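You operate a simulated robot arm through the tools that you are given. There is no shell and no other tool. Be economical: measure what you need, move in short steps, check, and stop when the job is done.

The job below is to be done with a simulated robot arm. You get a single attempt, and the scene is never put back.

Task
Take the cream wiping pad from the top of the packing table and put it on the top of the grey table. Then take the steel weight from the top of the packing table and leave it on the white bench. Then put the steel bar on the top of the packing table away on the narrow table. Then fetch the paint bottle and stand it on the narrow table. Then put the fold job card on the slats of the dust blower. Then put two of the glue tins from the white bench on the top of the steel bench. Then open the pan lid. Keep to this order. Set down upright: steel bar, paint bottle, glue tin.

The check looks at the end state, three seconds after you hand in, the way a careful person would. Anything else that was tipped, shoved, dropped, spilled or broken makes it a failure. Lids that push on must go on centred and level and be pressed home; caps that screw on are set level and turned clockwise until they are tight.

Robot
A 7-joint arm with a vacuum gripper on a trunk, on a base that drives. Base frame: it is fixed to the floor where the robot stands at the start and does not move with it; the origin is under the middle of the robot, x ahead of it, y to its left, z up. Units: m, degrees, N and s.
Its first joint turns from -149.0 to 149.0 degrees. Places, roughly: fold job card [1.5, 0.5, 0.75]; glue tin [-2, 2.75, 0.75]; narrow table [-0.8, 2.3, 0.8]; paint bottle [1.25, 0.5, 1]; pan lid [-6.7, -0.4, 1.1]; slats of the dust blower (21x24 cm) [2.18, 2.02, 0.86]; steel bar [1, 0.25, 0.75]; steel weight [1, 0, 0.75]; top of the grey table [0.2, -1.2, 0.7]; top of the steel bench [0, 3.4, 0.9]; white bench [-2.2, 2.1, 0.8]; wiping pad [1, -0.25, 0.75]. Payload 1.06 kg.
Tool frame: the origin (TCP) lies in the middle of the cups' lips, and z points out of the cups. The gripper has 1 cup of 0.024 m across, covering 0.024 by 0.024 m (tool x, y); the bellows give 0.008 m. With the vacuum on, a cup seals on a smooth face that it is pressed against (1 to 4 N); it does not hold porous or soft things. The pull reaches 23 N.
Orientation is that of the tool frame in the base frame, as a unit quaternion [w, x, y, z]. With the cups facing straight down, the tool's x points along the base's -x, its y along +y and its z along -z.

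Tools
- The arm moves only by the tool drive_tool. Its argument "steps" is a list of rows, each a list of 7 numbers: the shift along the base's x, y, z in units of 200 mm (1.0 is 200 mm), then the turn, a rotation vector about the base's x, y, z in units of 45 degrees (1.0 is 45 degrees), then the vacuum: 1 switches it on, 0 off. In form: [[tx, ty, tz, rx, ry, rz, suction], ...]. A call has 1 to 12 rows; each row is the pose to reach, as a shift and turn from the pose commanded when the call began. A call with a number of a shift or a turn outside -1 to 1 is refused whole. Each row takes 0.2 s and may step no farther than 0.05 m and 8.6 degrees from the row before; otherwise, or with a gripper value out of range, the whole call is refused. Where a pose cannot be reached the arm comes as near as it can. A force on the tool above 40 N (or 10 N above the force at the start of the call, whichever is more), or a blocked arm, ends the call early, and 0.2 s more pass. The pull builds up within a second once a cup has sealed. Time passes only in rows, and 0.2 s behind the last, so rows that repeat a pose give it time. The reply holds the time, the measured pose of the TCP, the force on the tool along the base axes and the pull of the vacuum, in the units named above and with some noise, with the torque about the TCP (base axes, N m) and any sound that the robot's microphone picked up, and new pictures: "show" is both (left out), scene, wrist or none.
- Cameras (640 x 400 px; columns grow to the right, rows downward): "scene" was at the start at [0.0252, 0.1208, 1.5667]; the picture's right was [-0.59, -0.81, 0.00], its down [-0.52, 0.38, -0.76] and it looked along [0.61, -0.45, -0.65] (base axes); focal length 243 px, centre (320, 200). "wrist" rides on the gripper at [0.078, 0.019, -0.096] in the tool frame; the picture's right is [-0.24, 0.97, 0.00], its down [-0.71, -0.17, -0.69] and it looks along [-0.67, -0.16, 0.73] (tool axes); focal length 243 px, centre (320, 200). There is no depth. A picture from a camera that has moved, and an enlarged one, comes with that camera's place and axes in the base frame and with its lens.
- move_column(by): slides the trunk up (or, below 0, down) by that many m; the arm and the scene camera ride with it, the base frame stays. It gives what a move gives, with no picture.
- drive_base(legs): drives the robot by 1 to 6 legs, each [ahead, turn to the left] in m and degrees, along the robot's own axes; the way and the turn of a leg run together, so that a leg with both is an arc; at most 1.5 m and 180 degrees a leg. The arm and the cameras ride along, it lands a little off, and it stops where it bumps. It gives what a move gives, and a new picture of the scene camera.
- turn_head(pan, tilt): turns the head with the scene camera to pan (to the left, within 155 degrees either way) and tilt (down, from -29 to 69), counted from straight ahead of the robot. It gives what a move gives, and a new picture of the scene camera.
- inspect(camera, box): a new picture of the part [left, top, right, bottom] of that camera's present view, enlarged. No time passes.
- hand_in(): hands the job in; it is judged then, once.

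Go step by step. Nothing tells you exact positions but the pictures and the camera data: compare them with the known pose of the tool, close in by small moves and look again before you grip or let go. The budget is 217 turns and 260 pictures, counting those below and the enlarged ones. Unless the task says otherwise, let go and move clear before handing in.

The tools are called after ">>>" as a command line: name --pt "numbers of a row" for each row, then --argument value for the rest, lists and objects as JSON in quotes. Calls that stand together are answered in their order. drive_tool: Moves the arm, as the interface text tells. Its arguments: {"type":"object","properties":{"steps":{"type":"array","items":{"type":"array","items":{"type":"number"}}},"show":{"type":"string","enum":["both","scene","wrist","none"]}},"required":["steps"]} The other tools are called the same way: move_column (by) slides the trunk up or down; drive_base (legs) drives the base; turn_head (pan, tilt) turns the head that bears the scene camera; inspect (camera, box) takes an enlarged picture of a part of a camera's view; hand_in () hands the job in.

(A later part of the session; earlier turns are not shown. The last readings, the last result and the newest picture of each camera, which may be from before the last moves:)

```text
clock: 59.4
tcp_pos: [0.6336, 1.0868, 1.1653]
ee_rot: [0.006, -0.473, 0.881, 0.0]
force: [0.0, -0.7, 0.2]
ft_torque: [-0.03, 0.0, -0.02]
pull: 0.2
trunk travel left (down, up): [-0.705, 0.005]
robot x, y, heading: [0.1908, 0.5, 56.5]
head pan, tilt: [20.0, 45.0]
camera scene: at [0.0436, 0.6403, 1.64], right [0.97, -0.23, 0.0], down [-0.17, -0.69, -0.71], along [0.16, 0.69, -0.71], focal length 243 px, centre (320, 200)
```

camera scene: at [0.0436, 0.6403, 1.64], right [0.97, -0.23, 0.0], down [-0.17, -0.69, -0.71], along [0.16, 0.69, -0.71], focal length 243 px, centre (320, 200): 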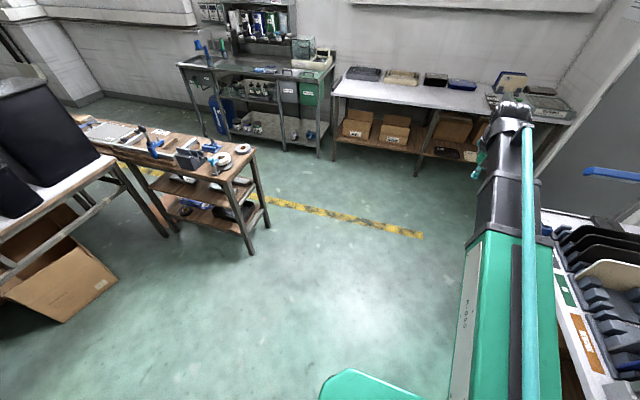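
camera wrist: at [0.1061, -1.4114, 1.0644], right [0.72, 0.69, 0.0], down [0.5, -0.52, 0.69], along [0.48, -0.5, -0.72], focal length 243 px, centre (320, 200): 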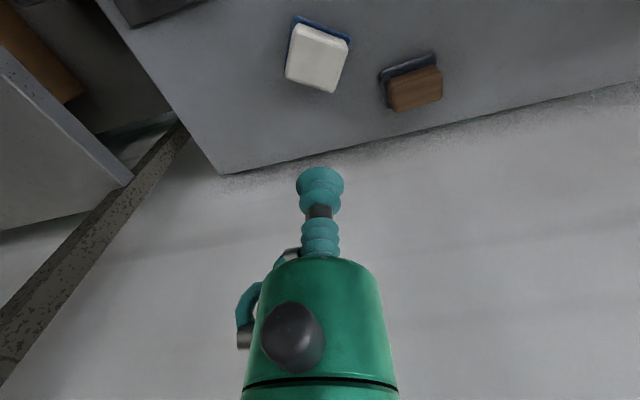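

Now I turn to face the table and move in.

>>> drive_base --legs '[[0, -89.5], [0.2, 0]]'

>>> turn_head --pan 25 --tilt 45

```text
clock: 64.8
tcp_pos: [0.9453, -0.0492, 1.1672]
ee_rot: [0.004, 0.285, 0.958, -0.004]
force: [0.6, -0.1, -0.5]
ft_torque: [0.02, 0.03, -0.02]
pull: 0.1
trunk travel left (down, up): [-0.705, 0.005]
robot x, y, heading: [0.3559, 0.3944, -33.0]
head pan, tilt: [20.0, 45.0]
camera scene: at [0.4949, 0.541, 1.64], right [-0.23, -0.97, 0.0], down [-0.69, 0.16, -0.71], along [0.69, -0.16, -0.71], focal length 243 px, centre (320, 200)
```

scene: 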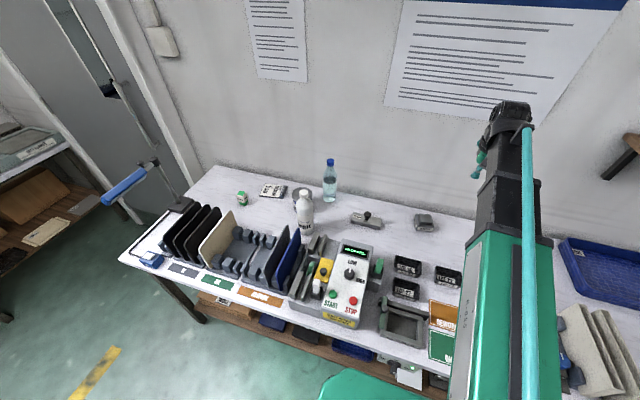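

```text
clock: 65.5
tcp_pos: [0.943, -0.0487, 1.1664]
ee_rot: [0.005, 0.285, 0.958, -0.005]
force: [0.5, -1.1, 0.9]
ft_torque: [0.0, -0.02, -0.02]
pull: 0.0
trunk travel left (down, up): [-0.705, 0.005]
robot x, y, heading: [0.3581, 0.3909, -33.3]
head pan, tilt: [25.0, 45.0]
camera scene: at [0.4951, 0.5487, 1.64], right [-0.14, -0.99, 0.0], down [-0.7, 0.1, -0.71], along [0.7, -0.1, -0.71], focal length 243 px, centre (320, 200)
```

scene: 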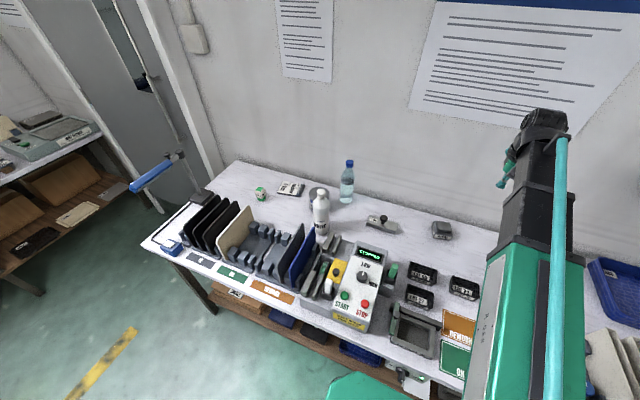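

The weight is at about (1.045,-0.036). I move above it.

>>> drive_tool --pt "0.15 0.02 -0.15 0 0 0 0" --pt "0.3 0.04 -0.3 0 0 0 0" --pt "0.45 0.06 -0.45 0 0 0 0" --pt "0.5 0.065 -0.65 0 0 0 0" --pt "0.5 0.065 -0.85 0 0 0 0" --pt "0.5 0.065 -1.0 0 0 0 0"

>>> inspect --camera "scene" --box '[370, 160, 530, 260]'

```text
clock: 66.9
tcp_pos: [1.0456, -0.0357, 0.9663]
ee_rot: [0.006, 0.285, 0.958, -0.004]
force: [0.3, 0.1, -0.3]
ft_torque: [-0.01, -0.01, 0.0]
pull: 0.1
trunk travel left (down, up): [-0.705, 0.005]
robot x, y, heading: [0.3572, 0.3939, -33.2]
head pan, tilt: [25.0, 45.0]
camera scene: at [0.4952, 0.5487, 1.6401], right [-0.14, -0.99, 0.0], down [-0.7, 0.1, -0.71], along [0.7, -0.1, -0.71], focal length 243 px, centre (320, 200)
camera wrist: at [0.9901, 0.0251, 1.0622], right [0.73, 0.69, 0.0], down [0.49, -0.52, 0.69], along [0.47, -0.51, -0.72], focal length 243 px, centre (320, 200)
```

scene: 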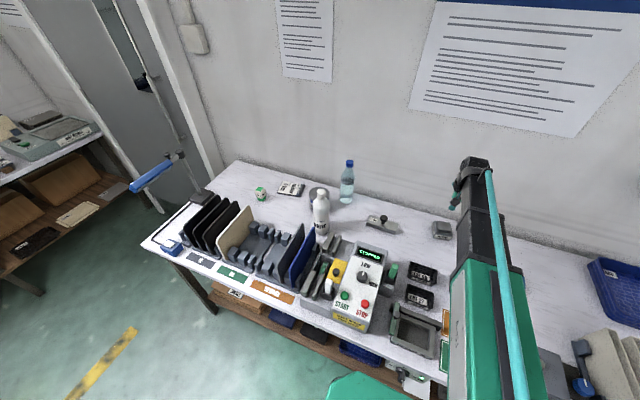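
wrist: 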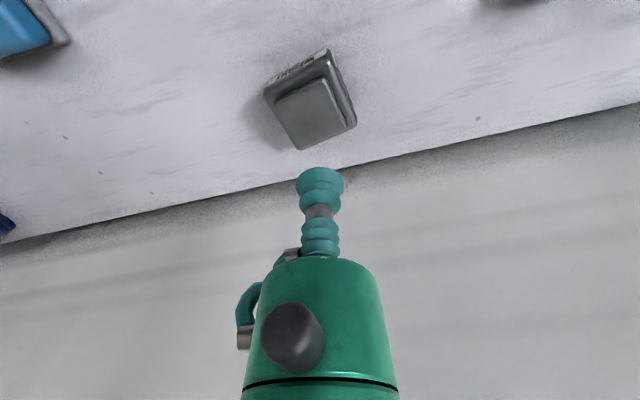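

```text
4.00 times, centred on (450, 210) of scene
camera zoom: at [0.4952, 0.5487, 1.6401], right [-0.14, -0.99, 0.0], down [-0.7, 0.1, -0.71], along [0.7, -0.1, -0.71], focal length 971 px, centre (-200, 160)
```

zoom: 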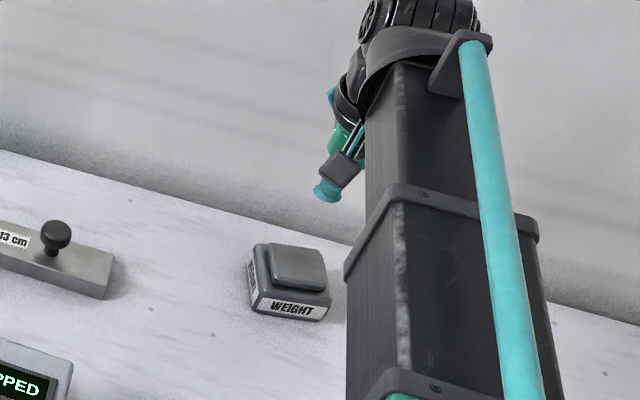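

The weight's top centre is about (1.051,-0.053,0.845). I go down with the vacuum on.

>>> drive_tool --pt "0.027 -0.085 0 0 0 0 0" --pt "0.027 -0.085 -0.2 0 0 0 0" --pt "0.027 -0.085 -0.4 0 0 0 0" --pt "0.027 -0.085 -0.5 0 0 0 0" --pt "0.027 -0.085 -0.54 0 0 0 1" --pt "0.027 -0.085 -0.54 0 0 0 1" --show "wrist"

```text
clock: 68.3
tcp_pos: [1.0496, -0.0523, 0.8582]
ee_rot: [0.003, 0.285, 0.959, -0.004]
force: [-0.2, 0.8, 0.9]
ft_torque: [-0.02, 0.0, 0.01]
pull: 0.0
trunk travel left (down, up): [-0.705, 0.005]
robot x, y, heading: [0.3621, 0.3926, -33.0]
head pan, tilt: [25.0, 45.0]
camera wrist: at [0.9945, 0.0076, 0.9548], right [0.73, 0.69, 0.0], down [0.5, -0.52, 0.69], along [0.47, -0.51, -0.72], focal length 243 px, centre (320, 200)
```

wrist: 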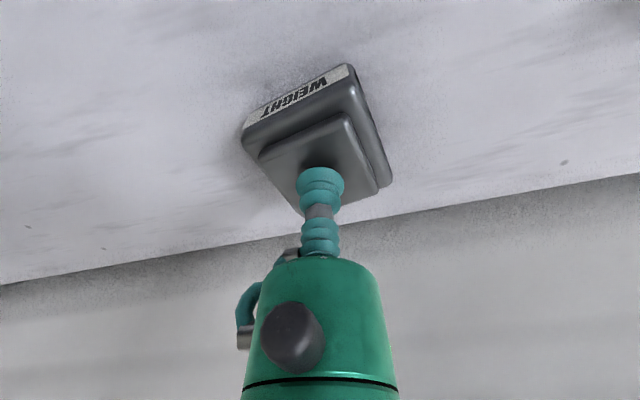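

>>> drive_tool --pt "0 0 -0.03 0 0 0 1" --pt "0 0 -0.045 0 0 0 1" --pt "0 0 -0.06 0 0 0 1" --pt "0 0 -0.07 0 0 0 1" --pt "0 0 -0.07 0 0 0 1" --pt "0 0 -0.07 0 0 0 1" --show "none"

```text
clock: 69.7
tcp_pos: [1.0484, -0.0527, 0.8459]
ee_rot: [0.004, 0.284, 0.959, -0.004]
force: [5.0, -4.1, 16.0]
ft_torque: [0.11, 0.09, 0.02]
pull: 22.9
trunk travel left (down, up): [-0.705, 0.005]
robot x, y, heading: [0.3539, 0.3934, -33.2]
head pan, tilt: [25.0, 45.0]
```

Sealed. I lift it.

>>> drive_tool --pt "0 0 0.05 0 0 0 1" --pt "0 0 0.15 0 0 0 1" --pt "0 0 0.35 0 0 0 1" --pt "0 0 0.55 0 0 0 1" --pt "0 0 0.75 0 0 0 1" --pt "0 0 0.95 0 0 0 1" --show "none"

>>> turn_head --pan 150 --tilt 30

```text
clock: 71.1
tcp_pos: [1.0475, -0.0531, 1.0352]
ee_rot: [0.004, 0.285, 0.958, -0.004]
force: [0.2, -0.2, -4.0]
ft_torque: [-0.01, 0.02, 0.01]
pull: 22.9
trunk travel left (down, up): [-0.705, 0.005]
robot x, y, heading: [0.3587, 0.3947, -33.1]
head pan, tilt: [25.0, 45.0]
```

```text
clock: 73.1
tcp_pos: [1.0487, -0.0537, 1.0339]
ee_rot: [0.004, 0.284, 0.959, -0.005]
force: [0.1, 0.4, -4.5]
ft_torque: [0.01, 0.01, 0.03]
pull: 22.9
trunk travel left (down, up): [-0.705, 0.005]
robot x, y, heading: [0.3587, 0.3908, -33.1]
head pan, tilt: [150.0, 30.0]
camera scene: at [0.374, 0.6408, 1.6627], right [0.89, 0.45, 0.0], down [0.23, -0.45, -0.87], along [-0.39, 0.77, -0.5], focal length 243 px, centre (320, 200)
```

scene: 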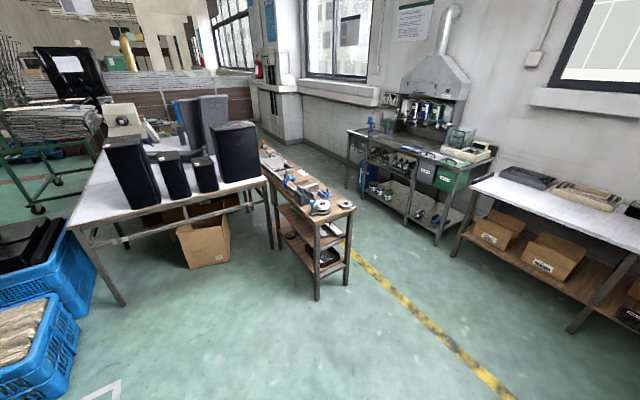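

The narrow wooden table and the white bench with the black boxes are in view. I zoom in on both.

>>> inspect --camera "scene" --box '[60, 80, 280, 230]'

>>> inspect --camera "scene" --box '[240, 120, 400, 240]'

```text
2.67 times, centred on (170, 155) of scene
camera zoom: at [0.374, 0.6408, 1.6627], right [0.89, 0.45, 0.0], down [0.23, -0.45, -0.87], along [-0.39, 0.77, -0.5], focal length 647 px, centre (720, 320)
```

zoom: 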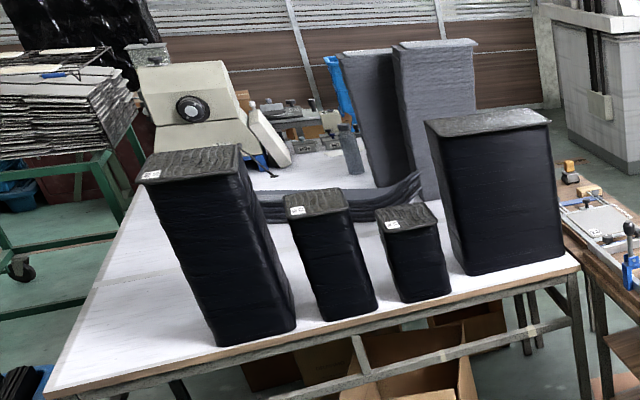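

```text
3.33 times, centred on (320, 180) of scene
camera zoom: at [0.374, 0.6408, 1.6627], right [0.89, 0.45, 0.0], down [0.23, -0.45, -0.87], along [-0.39, 0.77, -0.5], focal length 809 px, centre (320, 267)
```

zoom: 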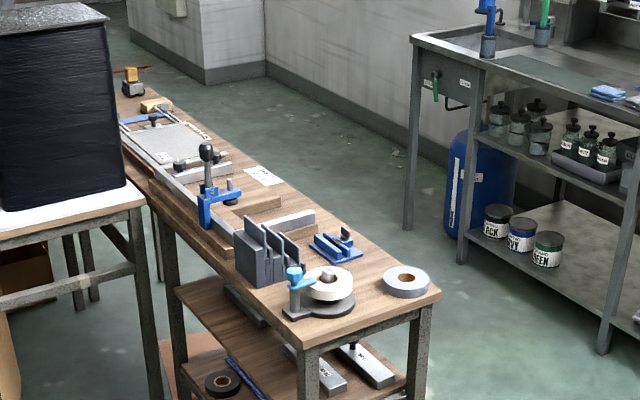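

The bench's left end, left of the black containers, has free space around (-1.6,1.27). I retract the arm a little, reverse toward the bench and turn right to face it.

>>> drive_tool --pt "-0.1 0.07 0.1 0 0 0 1" --pt "-0.2 0.14 0.2 0 0 0 1" --pt "-0.3 0.21 0.35 0 0 0 1" --pt "-0.4 0.27 0.5 0 0 0 1" --pt "-0.4 0.27 0.6 0 0 0 1" --show "none"

>>> drive_base --legs '[[0, 9.7], [-1.35, 0]]'

>>> turn_head --pan -155 --tilt 45

```text
clock: 74.3
tcp_pos: [0.9689, -0.0008, 1.1549]
ee_rot: [0.004, 0.285, 0.958, -0.004]
force: [-0.4, -0.6, -4.7]
ft_torque: [0.01, 0.03, 0.0]
pull: 22.9
trunk travel left (down, up): [-0.705, 0.005]
robot x, y, heading: [0.3631, 0.3948, -33.0]
head pan, tilt: [150.0, 30.0]
```

```text
clock: 81.8
tcp_pos: [-0.2152, 0.6463, 1.1543]
ee_rot: [0.005, 0.211, 0.978, -0.004]
force: [-1.2, 0.2, -4.0]
ft_torque: [-0.05, -0.02, 0.0]
pull: 22.8
trunk travel left (down, up): [-0.705, 0.005]
robot x, y, heading: [-0.8776, 0.9394, -24.2]
head pan, tilt: [150.0, 30.0]
camera scene: at [-0.902, 1.1863, 1.6626], right [0.81, 0.59, 0.0], down [0.29, -0.41, -0.87], along [-0.51, 0.7, -0.5], focal length 243 px, centre (320, 200)
```

scene: 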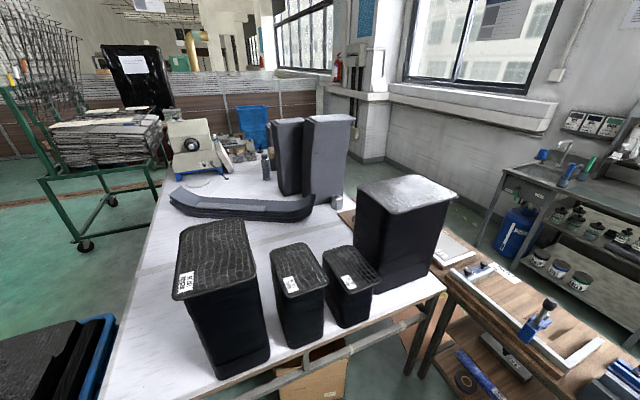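

```text
clock: 85.9
tcp_pos: [-0.2147, 0.6463, 1.1547]
ee_rot: [0.004, 0.209, 0.978, -0.004]
force: [0.0, -0.1, -3.6]
ft_torque: [-0.01, 0.01, 0.0]
pull: 23.1
trunk travel left (down, up): [-0.705, 0.005]
robot x, y, heading: [-0.8804, 0.9366, -24.5]
head pan, tilt: [-154.7, 45.0]
camera scene: at [-0.9301, 1.1112, 1.64], right [-0.02, 1.0, 0.0], down [0.71, 0.01, -0.71], along [-0.71, -0.01, -0.71], focal length 243 px, centre (320, 200)
```

scene: 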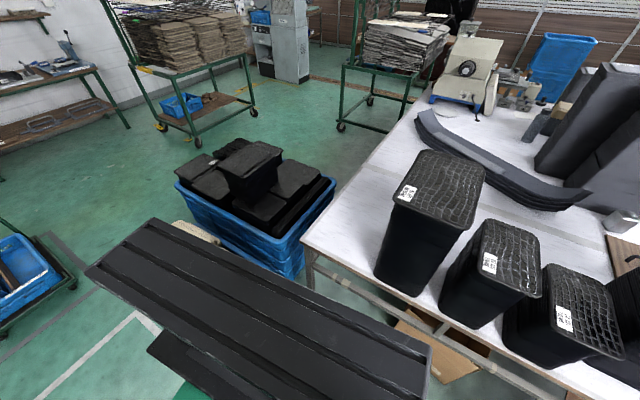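

The strip left of the first container, about (-1.574,1.252), is free. I turn right to face it.

>>> drive_base --legs '[[0, -90], [0, -90]]'

>>> turn_head --pan 30 --tilt 45

```text
clock: 94.0
tcp_pos: [-1.5429, 1.2367, 1.1543]
ee_rot: [-0.004, 0.977, -0.213, -0.004]
force: [0.5, 0.5, -3.6]
ft_torque: [0.01, -0.02, 0.05]
pull: 22.5
trunk travel left (down, up): [-0.705, 0.005]
robot x, y, heading: [-0.8806, 0.9399, 155.5]
head pan, tilt: [-154.7, 45.0]
camera scene: at [-0.8266, 0.7673, 1.6401], right [0.01, -1.0, 0.0], down [-0.71, -0.01, -0.71], along [0.71, 0.01, -0.71], focal length 243 px, centre (320, 200)
```

scene: 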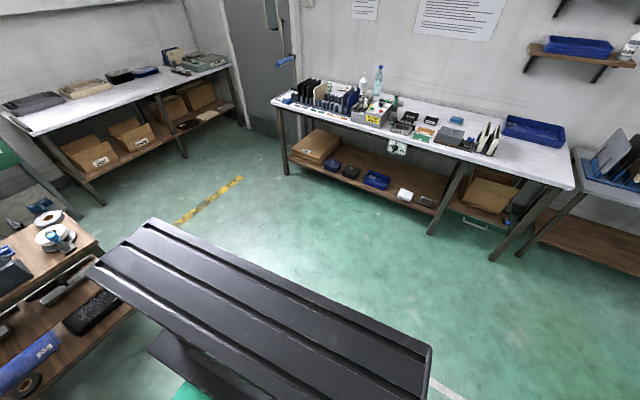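

```text
clock: 96.7
tcp_pos: [-1.5431, 1.2354, 1.1549]
ee_rot: [-0.003, 0.977, -0.213, -0.005]
force: [0.0, -1.1, -4.1]
ft_torque: [0.02, -0.01, 0.02]
pull: 22.7
trunk travel left (down, up): [-0.705, 0.005]
robot x, y, heading: [-0.8808, 0.9398, 155.1]
head pan, tilt: [30.0, 45.0]
camera scene: at [-0.9889, 0.7585, 1.64], right [-0.09, 1.0, 0.0], down [0.7, 0.07, -0.71], along [-0.7, -0.07, -0.71], focal length 243 px, centre (320, 200)
```

scene: 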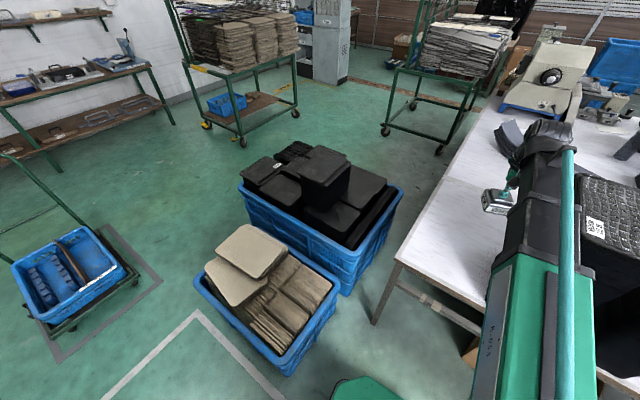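

I shift a little left and start lowering while watching the container on the right.

>>> drive_tool --pt "-0.1 -0.03 -0.1 0 0 0 1" --pt "-0.22 -0.07 -0.25 0 0 0 1" --pt "-0.23 -0.08 -0.45 0 0 0 1" --pt "-0.23 -0.08 -0.65 0 0 0 1" --pt "-0.23 -0.08 -0.8 0 0 0 1"

```text
clock: 97.9
tcp_pos: [-1.5887, 1.2211, 0.9945]
ee_rot: [-0.004, 0.977, -0.213, -0.005]
force: [-0.1, -0.3, -4.6]
ft_torque: [-0.04, -0.01, 0.0]
pull: 23.1
trunk travel left (down, up): [-0.705, 0.005]
robot x, y, heading: [-0.8818, 0.939, 155.3]
head pan, tilt: [30.0, 45.0]
camera scene: at [-0.9891, 0.7585, 1.64], right [-0.09, 1.0, 0.0], down [0.7, 0.07, -0.71], along [-0.7, -0.07, -0.71], focal length 243 px, centre (320, 200)
camera wrist: at [-1.5235, 1.1708, 1.0897], right [-0.62, -0.79, 0.0], down [-0.57, 0.44, 0.69], along [-0.54, 0.43, -0.72], focal length 243 px, centre (320, 200)
```

scene: 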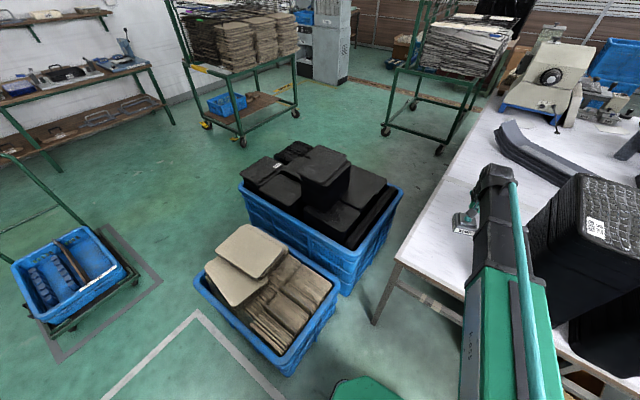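
wrist: 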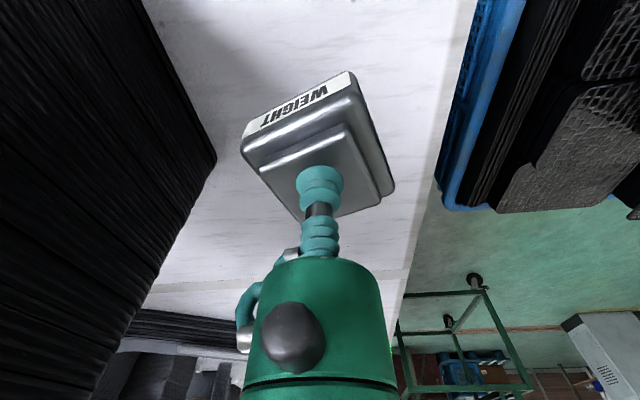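

The landing spot is centred between the container and bench edge. I lower further.

>>> drive_tool --pt "0 0 -0.15 0 0 0 1" --pt "0 0 -0.3 0 0 0 1" --pt "0 0 -0.45 0 0 0 1" --pt "0 0 -0.55 0 0 0 1" --pt "0 0 -0.55 0 0 0 1" --show "wrist"

```text
clock: 99.1
tcp_pos: [-1.5871, 1.2182, 0.8836]
ee_rot: [-0.004, 0.977, -0.212, -0.005]
force: [-0.1, 0.0, -4.3]
ft_torque: [0.02, -0.01, 0.03]
pull: 23.4
trunk travel left (down, up): [-0.705, 0.005]
robot x, y, heading: [-0.8827, 0.9398, 155.4]
head pan, tilt: [30.0, 45.0]
camera wrist: at [-1.5226, 1.1704, 0.9803], right [-0.62, -0.79, 0.0], down [-0.57, 0.44, 0.69], along [-0.54, 0.43, -0.72], focal length 243 px, centre (320, 200)
```

wrist: 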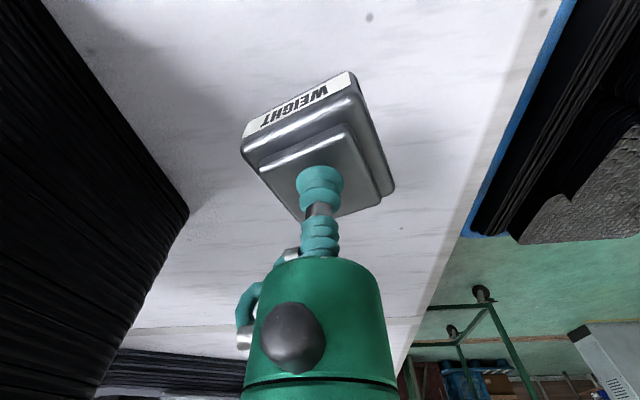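

>>> drive_tool --pt "0 0 -0.04 0 0 0 1" --pt "0 0 -0.07 0 0 0 1" --pt "0 0 -0.09 0 0 0 1" --pt "0 0 -0.1 0 0 0 1" --pt "0 0 -0.1 0 0 0 1" --show "wrist"

```text
clock: 100.3
tcp_pos: [-1.5883, 1.2193, 0.8638]
ee_rot: [-0.004, 0.977, -0.213, -0.004]
force: [0.2, -0.1, -4.0]
ft_torque: [0.0, -0.06, 0.04]
pull: 23.0
trunk travel left (down, up): [-0.705, 0.005]
robot x, y, heading: [-0.881, 0.9397, 155.5]
head pan, tilt: [30.0, 45.0]
camera wrist: at [-1.523, 1.1707, 0.9605], right [-0.62, -0.79, 0.0], down [-0.57, 0.44, 0.69], along [-0.54, 0.43, -0.72], focal length 243 px, centre (320, 200)
```

wrist: 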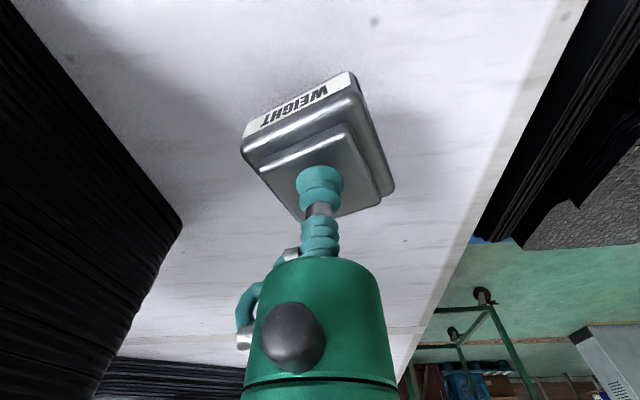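

>>> drive_tool --pt "0 0 -0.03 0 0 0 1" --pt "0 0 -0.05 0 0 0 1" --pt "0 0 -0.07 0 0 0 1" --pt "0 0 -0.07 0 0 0 1" --show "wrist"

```text
clock: 101.3
tcp_pos: [-1.588, 1.2197, 0.8503]
ee_rot: [-0.003, 0.977, -0.213, -0.004]
force: [-0.4, -0.2, -3.6]
ft_torque: [-0.02, -0.03, -0.02]
pull: 23.3
trunk travel left (down, up): [-0.705, 0.005]
robot x, y, heading: [-0.8791, 0.9398, 155.4]
head pan, tilt: [30.0, 45.0]
camera wrist: at [-1.5231, 1.1707, 0.9461], right [-0.62, -0.79, 0.0], down [-0.57, 0.44, 0.69], along [-0.54, 0.43, -0.72], focal length 243 px, centre (320, 200)
```

wrist: 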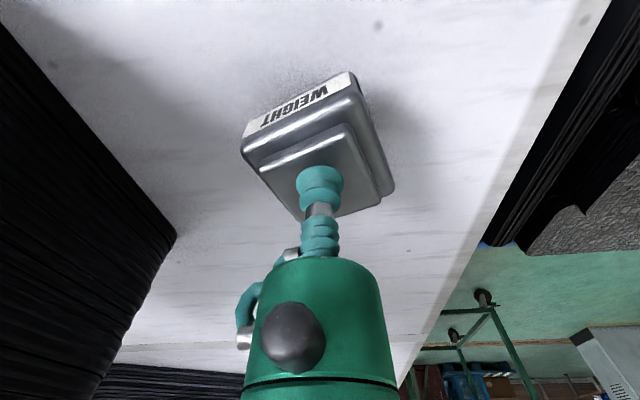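

>>> drive_tool --pt "0 0 -0.02 0 0 0 1" --pt "0 0 -0.04 0 0 0 1" --pt "0 0 -0.05 0 0 0 1" --pt "0 0 -0.05 0 0 0 1" --show "wrist"

```text
clock: 102.3
tcp_pos: [-1.5881, 1.22, 0.8397]
ee_rot: [-0.003, 0.977, -0.213, -0.005]
force: [0.1, 0.0, -4.1]
ft_torque: [-0.01, 0.01, 0.0]
pull: 23.1
trunk travel left (down, up): [-0.705, 0.005]
robot x, y, heading: [-0.8789, 0.939, 155.3]
head pan, tilt: [30.0, 45.0]
camera wrist: at [-1.5234, 1.1708, 0.9364], right [-0.62, -0.79, 0.0], down [-0.57, 0.44, 0.69], along [-0.54, 0.43, -0.72], focal length 243 px, centre (320, 200)
```

wrist: 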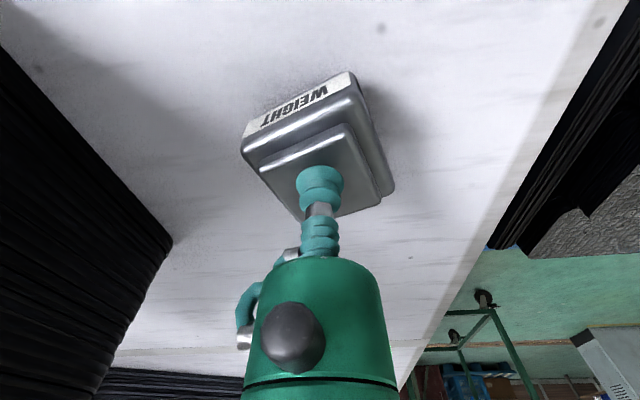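

>>> drive_tool --pt "0 0 -0.015 0 0 0 1" --pt "0 0 -0.03 0 0 0 1" --pt "0 0 -0.04 0 0 0 1" --pt "0 0 -0.04 0 0 0 1" --show "none"

>>> drive_tool --pt "0 0 -0.01 0 0 0 1" --pt "0 0 -0.02 0 0 0 1" --pt "0 0 -0.02 0 0 0 1" --show "wrist"

```text
clock: 103.3
tcp_pos: [-1.588, 1.2202, 0.833]
ee_rot: [-0.004, 0.977, -0.213, -0.006]
force: [-0.6, 0.9, -0.2]
ft_torque: [-0.03, -0.04, -0.01]
pull: 23.1
trunk travel left (down, up): [-0.705, 0.005]
robot x, y, heading: [-0.8796, 0.9357, 155.2]
head pan, tilt: [30.0, 45.0]
```

```text
clock: 104.1
tcp_pos: [-1.5883, 1.2197, 0.8305]
ee_rot: [-0.004, 0.977, -0.214, -0.006]
force: [-5.1, 3.1, 16.7]
ft_torque: [-0.06, -0.05, -0.05]
pull: 22.9
trunk travel left (down, up): [-0.705, 0.005]
robot x, y, heading: [-0.8788, 0.9407, 155.4]
head pan, tilt: [30.0, 45.0]
camera wrist: at [-1.5231, 1.1708, 0.9254], right [-0.62, -0.79, 0.0], down [-0.57, 0.44, 0.69], along [-0.54, 0.43, -0.72], focal length 243 px, centre (320, 200)
```

wrist: 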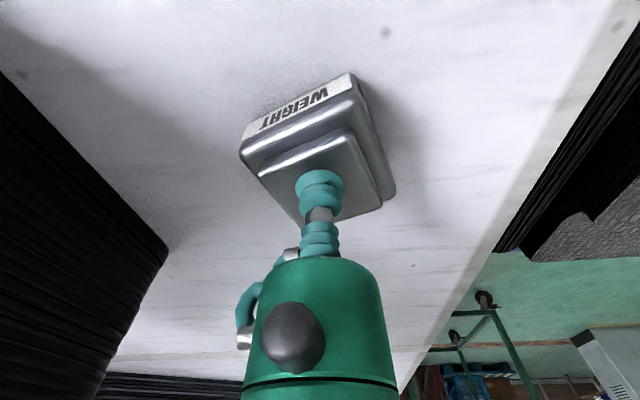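

Contact at about 17 N: the weight is on the bench. I release and rise straight up.

>>> drive_tool --pt "0 0 0.01 0 0 0 0" --pt "0 0 0.015 0 0 0 0" --pt "0 0 0.015 0 0 0 0" --pt "0 0 0.015 0 0 0 0" --pt "0 0 0.015 0 0 0 0" --pt "0 0 0.05 0 0 0 0" --pt "0 0 0.2 0 0 0 0" --pt "0 0 0.4 0 0 0 0" --pt "0 0 0.6 0 0 0 0" --pt "0 0 0.8 0 0 0 0" --pt "0 0 1.0 0 0 0 0" --show "none"

>>> drive_tool --pt "0.05 0 0.2 0 0 0 0" --pt "0.1 0 0.4 0 0 0 0" --pt "0.15 0 0.6 0 0 0 0" --pt "0.15 0 0.7 0 0 0 0"

```text
clock: 106.5
tcp_pos: [-1.5883, 1.2198, 1.0298]
ee_rot: [-0.004, 0.977, -0.213, -0.004]
force: [-0.4, -1.0, 0.1]
ft_torque: [0.02, 0.02, 0.0]
pull: 0.1
trunk travel left (down, up): [-0.705, 0.005]
robot x, y, heading: [-0.8821, 0.9386, 155.3]
head pan, tilt: [30.0, 45.0]
```

```text
clock: 107.5
tcp_pos: [-1.5576, 1.2205, 1.1681]
ee_rot: [-0.003, 0.977, -0.213, -0.005]
force: [-0.3, -0.1, 0.3]
ft_torque: [0.05, 0.03, 0.04]
pull: 0.1
trunk travel left (down, up): [-0.705, 0.005]
robot x, y, heading: [-0.8763, 0.9362, 155.2]
head pan, tilt: [30.0, 45.0]
camera scene: at [-0.9885, 0.7583, 1.64], right [-0.09, 1.0, 0.0], down [0.7, 0.07, -0.71], along [-0.7, -0.07, -0.71], focal length 243 px, centre (320, 200)
camera wrist: at [-1.4932, 1.1712, 1.2643], right [-0.62, -0.79, 0.0], down [-0.57, 0.44, 0.69], along [-0.54, 0.43, -0.72], focal length 243 px, centre (320, 200)
```

scene: 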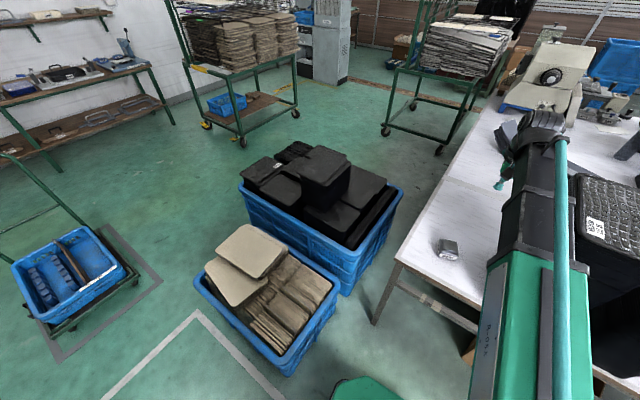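
wrist: 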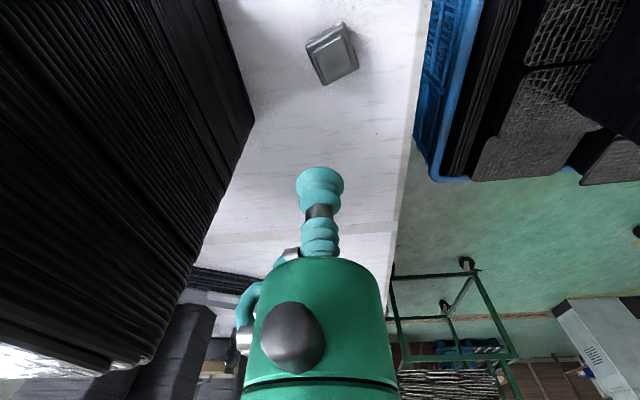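

The weight rests on the bench. Now back to the packing table for the bar.

>>> drive_base --legs '[[0, 100], [0, 91.5], [1.2, 0], [0, -20], [0.2, 0]]'

>>> turn_head --pan 25 --tilt 50

```text
clock: 124.1
tcp_pos: [1.1, 0.1752, 1.1673]
ee_rot: [0.005, 0.287, 0.958, -0.003]
force: [0.1, -0.2, 0.2]
ft_torque: [-0.01, 0.01, -0.05]
pull: 0.0
trunk travel left (down, up): [-0.705, 0.005]
robot x, y, heading: [0.47, 0.5593, -33.5]
head pan, tilt: [30.0, 45.0]
camera scene: at [0.6128, 0.7207, 1.64], right [-0.06, -1.0, 0.0], down [-0.71, 0.04, -0.71], along [0.71, -0.04, -0.71], focal length 243 px, centre (320, 200)
```

scene: 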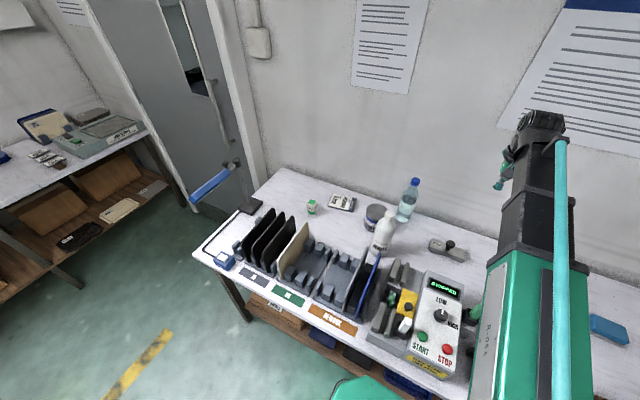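

```text
clock: 124.8
tcp_pos: [1.0995, 0.1774, 1.169]
ee_rot: [0.004, 0.287, 0.958, -0.004]
force: [0.0, -1.3, -1.1]
ft_torque: [0.01, 0.04, -0.03]
pull: 0.2
trunk travel left (down, up): [-0.705, 0.005]
robot x, y, heading: [0.4743, 0.5589, -33.2]
head pan, tilt: [25.0, 50.0]
camera scene: at [0.6067, 0.715, 1.6331], right [-0.15, -0.99, 0.0], down [-0.76, 0.11, -0.64], along [0.64, -0.09, -0.77], focal length 243 px, centre (320, 200)
```

scene: 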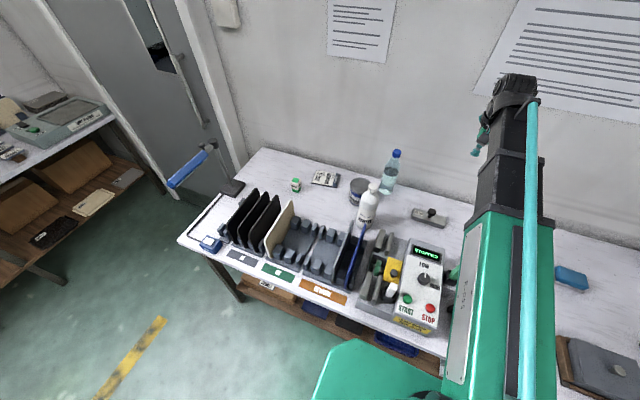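

I'm in place. I zoom in on the bar.

>>> inspect --camera "scene" --box '[290, 140, 490, 265]'

>>> drive_tool --pt "0 0 -0.2 0 0 0 0" --pt "0 0 -0.4 0 0 0 0" --pt "0 0 -0.6 0 0 0 0" --pt "0 0 -0.8 0 0 0 0" --show "wrist"

```text
3.20 times, centred on (390, 202) of scene
camera zoom: at [0.6067, 0.715, 1.6331], right [-0.15, -0.99, 0.0], down [-0.76, 0.11, -0.64], along [0.64, -0.09, -0.77], focal length 777 px, centre (96, 192)
```

zoom: 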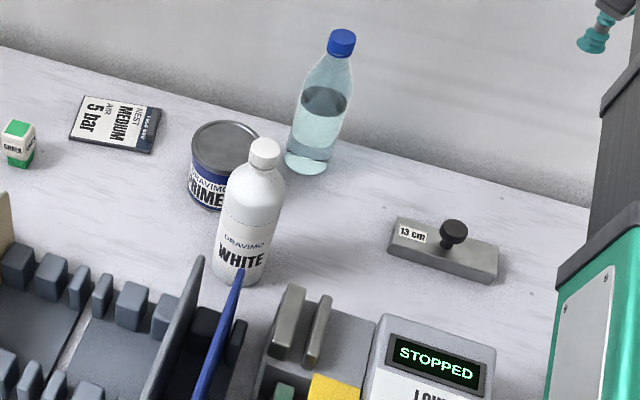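

```text
clock: 125.8
tcp_pos: [1.1002, 0.1761, 1.0066]
ee_rot: [0.004, 0.287, 0.958, -0.004]
force: [0.6, -0.4, -0.1]
ft_torque: [0.01, -0.02, 0.0]
pull: 0.2
trunk travel left (down, up): [-0.705, 0.005]
robot x, y, heading: [0.4752, 0.5559, -33.1]
head pan, tilt: [25.0, 50.0]
camera wrist: at [1.0452, 0.2371, 1.1028], right [0.73, 0.68, 0.0], down [0.49, -0.53, 0.69], along [0.47, -0.51, -0.72], focal length 243 px, centre (320, 200)
```

wrist: 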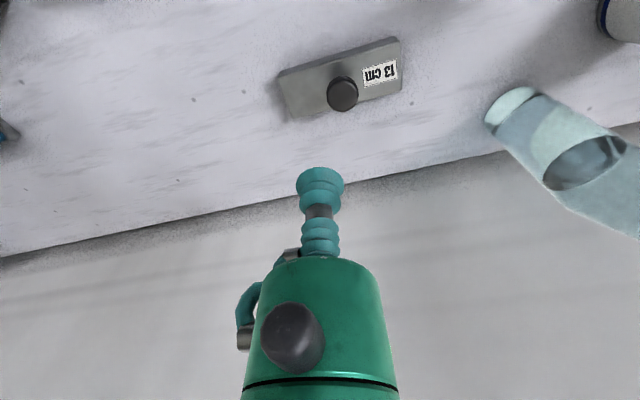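

The bar has a round knob about 3.5 cm wide, which would be the natural grip. I zoom in to check its top.

>>> inspect --camera "wrist" --box '[270, 20, 420, 120]'

>>> inspect --camera "scene" --box '[400, 195, 460, 235]'

```text
4.00 times, centred on (345, 70) of wrist
camera zoom: at [1.0452, 0.2371, 1.1028], right [0.73, 0.68, 0.0], down [0.49, -0.53, 0.69], along [0.47, -0.51, -0.72], focal length 970 px, centre (220, 720)
```

zoom: 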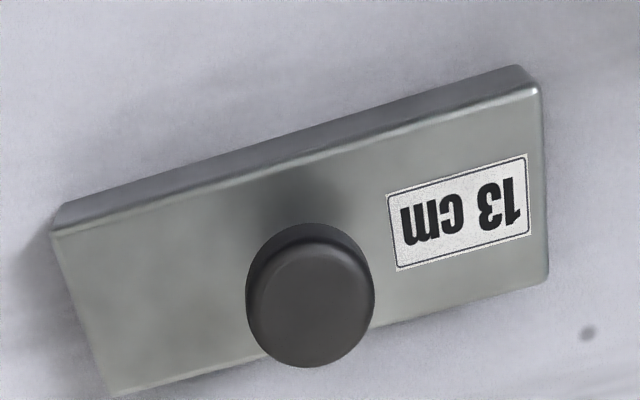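

```text
10.00 times, centred on (430, 215) of scene
camera zoom: at [0.6068, 0.7149, 1.6331], right [-0.15, -0.99, 0.0], down [-0.76, 0.11, -0.64], along [0.64, -0.09, -0.77], focal length 2427 px, centre (-780, 50)
```

zoom: 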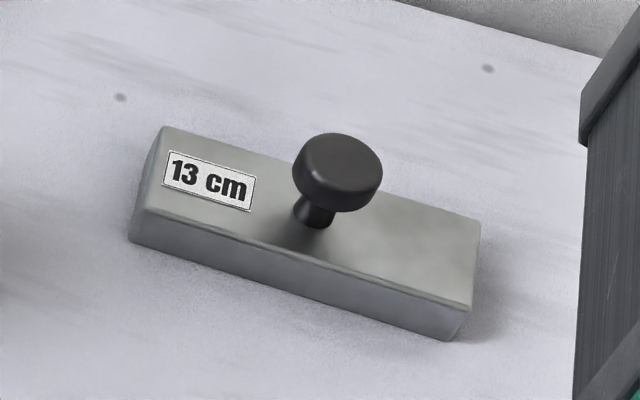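

The knob has a flat top, at about (1.122,0.190,0.864). I move above it.

>>> drive_tool --pt "0.11 0.07 0 0 0 0 0" --pt "0.11 0.07 -0.2 0 0 0 0" --pt "0.11 0.07 -0.4 0 0 0 0" --pt "0.11 0.07 -0.6 0 0 0 0" --pt "0.11 0.07 -0.6 0 0 0 0" --show "wrist"

>>> inspect --camera "scene" --box '[380, 160, 500, 240]'

```text
clock: 127.0
tcp_pos: [1.1232, 0.1901, 0.8865]
ee_rot: [0.005, 0.287, 0.958, -0.004]
force: [0.8, 0.2, -0.9]
ft_torque: [-0.03, 0.0, 0.0]
pull: 0.1
trunk travel left (down, up): [-0.705, 0.005]
robot x, y, heading: [0.4727, 0.5601, -33.3]
head pan, tilt: [25.0, 50.0]
camera wrist: at [1.0679, 0.2516, 0.9829], right [0.73, 0.68, 0.0], down [0.49, -0.53, 0.69], along [0.47, -0.51, -0.72], focal length 243 px, centre (320, 200)
```

wrist: 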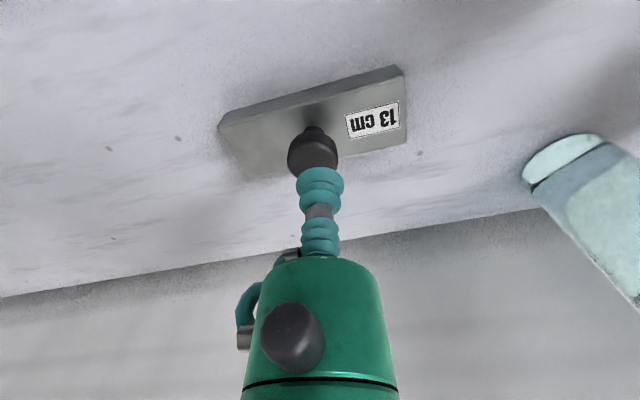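

```text
5.00 times, centred on (440, 200) of scene
camera zoom: at [0.6065, 0.715, 1.6331], right [-0.15, -0.99, 0.0], down [-0.76, 0.11, -0.64], along [0.64, -0.09, -0.77], focal length 1214 px, centre (-280, 200)
```

zoom: 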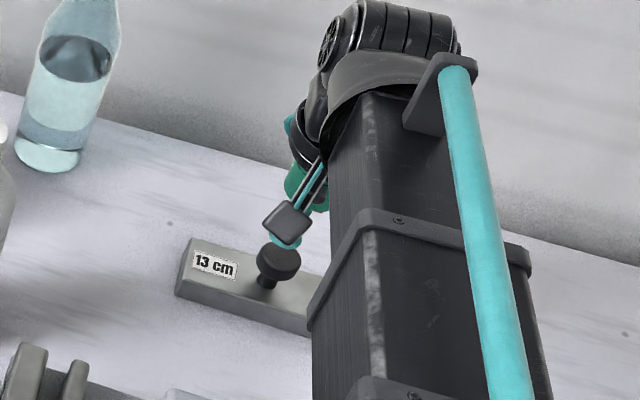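

The knob is about 5 mm off. I correct that and descend with the vacuum on.

>>> drive_tool --pt "-0.025 -0.005 -0.04 0 0 0 1" --pt "-0.025 -0.005 -0.08 0 0 0 1" --pt "-0.025 -0.005 -0.1 0 0 0 1" --pt "-0.025 -0.005 -0.115 0 0 0 1" --pt "-0.025 -0.005 -0.125 0 0 0 1" --pt "-0.025 -0.005 -0.125 0 0 0 1" --pt "-0.025 -0.005 -0.125 0 0 0 1" --show "wrist"

```text
clock: 128.6
tcp_pos: [1.117, 0.1889, 0.8627]
ee_rot: [0.004, 0.288, 0.958, -0.004]
force: [0.1, 0.2, -0.2]
ft_torque: [0.01, 0.01, 0.01]
pull: 0.0
trunk travel left (down, up): [-0.705, 0.005]
robot x, y, heading: [0.471, 0.5539, -33.5]
head pan, tilt: [25.0, 50.0]
camera wrist: at [1.0621, 0.2507, 0.9586], right [0.73, 0.68, 0.0], down [0.49, -0.53, 0.69], along [0.47, -0.51, -0.72], focal length 243 px, centre (320, 200)
```

wrist: 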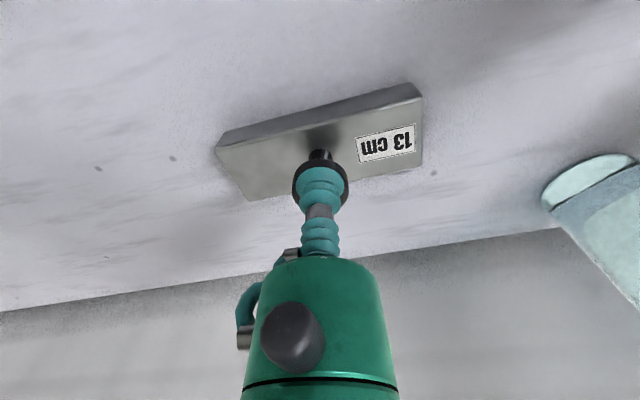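

Well centred and just above the knob. I press a little further.

>>> drive_tool --pt "0 0 -0.015 0 0 0 1" --pt "0 0 -0.03 0 0 0 1" --pt "0 0 -0.03 0 0 0 1" --pt "0 0 -0.03 0 0 0 1" --pt "0 0 -0.03 0 0 0 1" --show "none"

```text
clock: 129.8
tcp_pos: [1.1159, 0.1889, 0.8567]
ee_rot: [0.003, 0.288, 0.958, -0.004]
force: [-1.7, 0.3, 2.8]
ft_torque: [0.0, -0.04, 0.03]
pull: 0.0
trunk travel left (down, up): [-0.705, 0.005]
robot x, y, heading: [0.47, 0.5638, -33.3]
head pan, tilt: [25.0, 50.0]
```

>>> drive_tool --pt "0 0 -0.01 0 0 0 1" --pt "0 0 -0.01 0 0 0 1" --pt "0 0 -0.01 0 0 0 1" --pt "0 0 -0.01 0 0 0 1" --show "wrist"

```text
clock: 130.8
tcp_pos: [1.1162, 0.1893, 0.8557]
ee_rot: [0.006, 0.287, 0.958, -0.005]
force: [-0.9, -0.1, 3.4]
ft_torque: [0.01, -0.03, 0.01]
pull: 0.1
trunk travel left (down, up): [-0.705, 0.005]
robot x, y, heading: [0.4767, 0.5609, -33.3]
head pan, tilt: [25.0, 50.0]
camera wrist: at [1.0621, 0.251, 0.951], right [0.73, 0.68, 0.0], down [0.49, -0.53, 0.69], along [0.47, -0.51, -0.72], focal length 243 px, centre (320, 200)
```

wrist: 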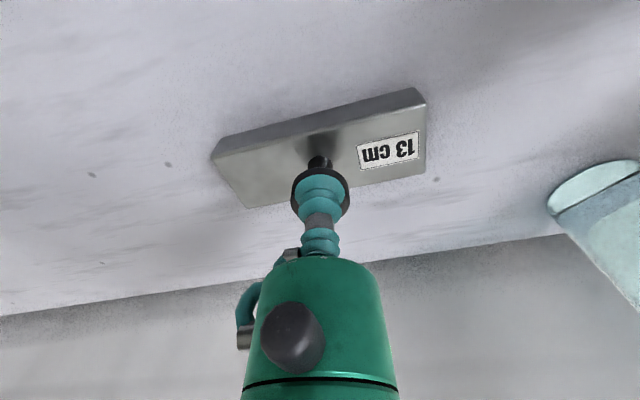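

There's contact but no seal yet. I look closely at the centring.

>>> inspect --camera "wrist" --box '[270, 130, 370, 230]'

>>> inspect --camera "scene" --box '[405, 190, 465, 230]'

```text
4.00 times, centred on (320, 180) of wrist
camera zoom: at [1.0621, 0.251, 0.951], right [0.73, 0.68, 0.0], down [0.49, -0.53, 0.69], along [0.47, -0.51, -0.72], focal length 970 px, centre (320, 280)
```

zoom: 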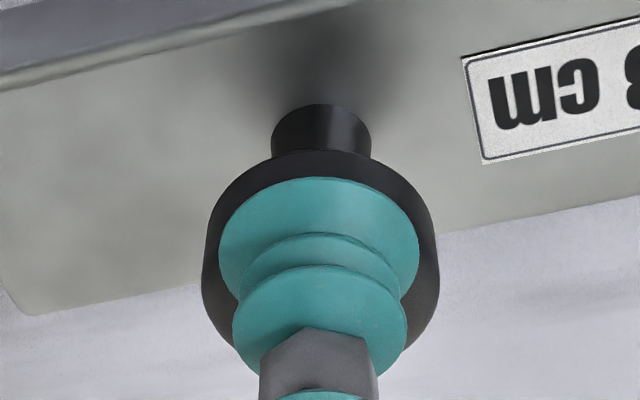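

```text
10.00 times, centred on (435, 210) of scene
camera zoom: at [0.606, 0.7153, 1.6331], right [-0.15, -0.99, 0.0], down [-0.76, 0.11, -0.64], along [0.64, -0.09, -0.77], focal length 2427 px, centre (-830, 100)
```

zoom: 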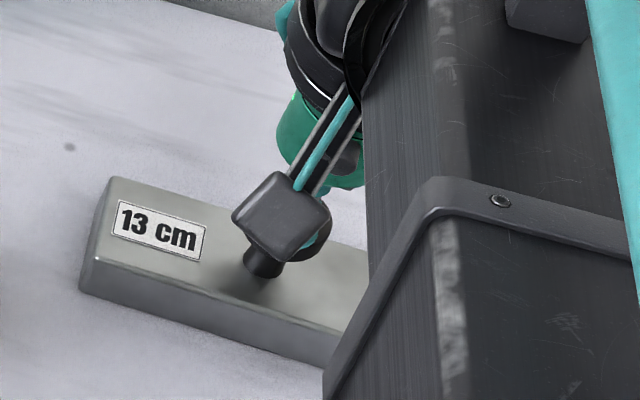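

The cup sits about 2.5 mm too far from the robot on a narrow knob. I lift slightly, shift and press again.

>>> drive_tool --pt "0 0 0.03 0 0 0 1" --pt "-0.011 0.007 0.03 0 0 0 1" --pt "-0.011 0.007 0.01 0 0 0 1" --pt "-0.011 0.007 -0.01 0 0 0 1" --pt "-0.011 0.007 -0.01 0 0 0 1" --pt "-0.011 0.007 -0.01 0 0 0 1" --pt "-0.011 0.007 -0.01 0 0 0 1" --show "none"

>>> inspect --camera "wrist" --box '[270, 130, 370, 230]'

```text
clock: 132.3
tcp_pos: [1.1135, 0.1908, 0.854]
ee_rot: [0.004, 0.288, 0.958, -0.005]
force: [-0.2, 1.2, 5.5]
ft_torque: [-0.04, 0.01, 0.05]
pull: 0.0
trunk travel left (down, up): [-0.705, 0.005]
robot x, y, heading: [0.472, 0.5615, -33.5]
head pan, tilt: [25.0, 50.0]
```

```text
4.00 times, centred on (320, 180) of wrist
camera zoom: at [1.0597, 0.2528, 0.9484], right [0.73, 0.68, 0.0], down [0.49, -0.53, 0.69], along [0.47, -0.51, -0.72], focal length 970 px, centre (320, 280)
```

zoom: 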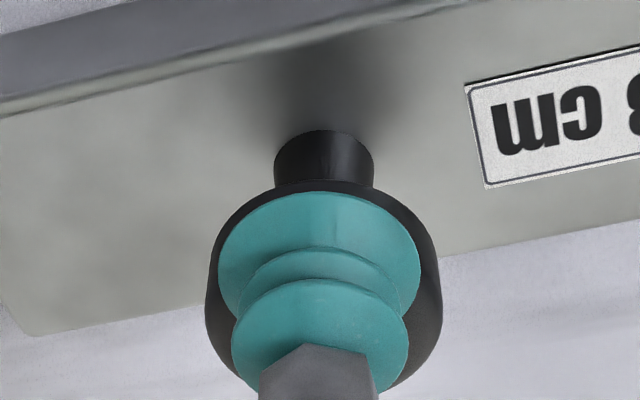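

Looking again, the black rim I saw is the side of the knob, so I shifted the wrong way. The knob's top face centre should be about (1.121,0.186). I lift, shift and retry.

>>> drive_tool --pt "0 0 0.04 0 0 0 1" --pt "0.0375 -0.024 0.06 0 0 0 1" --pt "0.0375 -0.024 0.06 0 0 0 1" --show "none"

>>> inspect --camera "wrist" --box '[270, 120, 370, 220]'

```text
clock: 133.2
tcp_pos: [1.1229, 0.1856, 0.8647]
ee_rot: [0.004, 0.287, 0.958, -0.004]
force: [0.6, -0.4, -0.7]
ft_torque: [0.01, 0.0, -0.01]
pull: 22.0
trunk travel left (down, up): [-0.705, 0.005]
robot x, y, heading: [0.4723, 0.5575, -33.5]
head pan, tilt: [25.0, 50.0]
```

```text
4.00 times, centred on (320, 170) of wrist
camera zoom: at [1.0676, 0.2471, 0.9601], right [0.73, 0.68, 0.0], down [0.49, -0.53, 0.69], along [0.47, -0.51, -0.72], focal length 970 px, centre (320, 320)
```

zoom: 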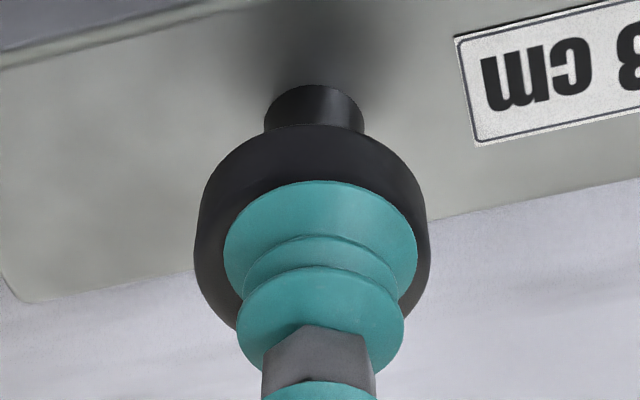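

It sealed while shifting (pull 22) and is well centred. I lift gently.

>>> drive_tool --pt "0 0 0.03 0 0 0 1" --pt "0 0 0.06 0 0 0 1" --pt "0 0 0.15 0 0 0 1" --pt "0 0 0.3 0 0 0 1" --pt "0 0 0.3 0 0 0 1" --show "wrist"

```text
clock: 134.3
tcp_pos: [1.1212, 0.186, 0.9248]
ee_rot: [0.005, 0.287, 0.958, -0.004]
force: [-0.5, -1.1, -3.3]
ft_torque: [0.01, 0.01, -0.01]
pull: 22.9
trunk travel left (down, up): [-0.705, 0.005]
robot x, y, heading: [0.476, 0.5596, -33.5]
head pan, tilt: [25.0, 50.0]
camera wrist: at [1.0679, 0.2475, 1.0207], right [0.73, 0.68, 0.0], down [0.49, -0.53, 0.69], along [0.47, -0.51, -0.72], focal length 243 px, centre (320, 200)
```

wrist: 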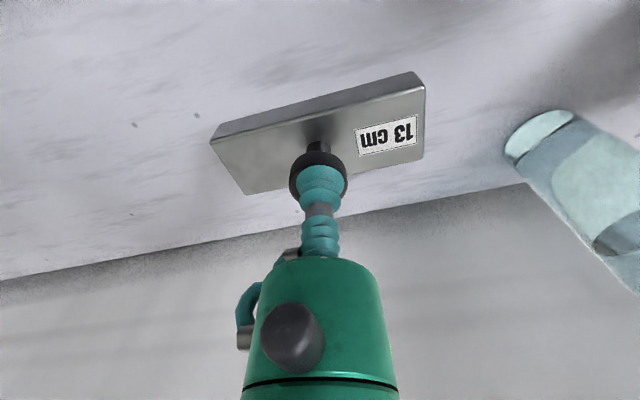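

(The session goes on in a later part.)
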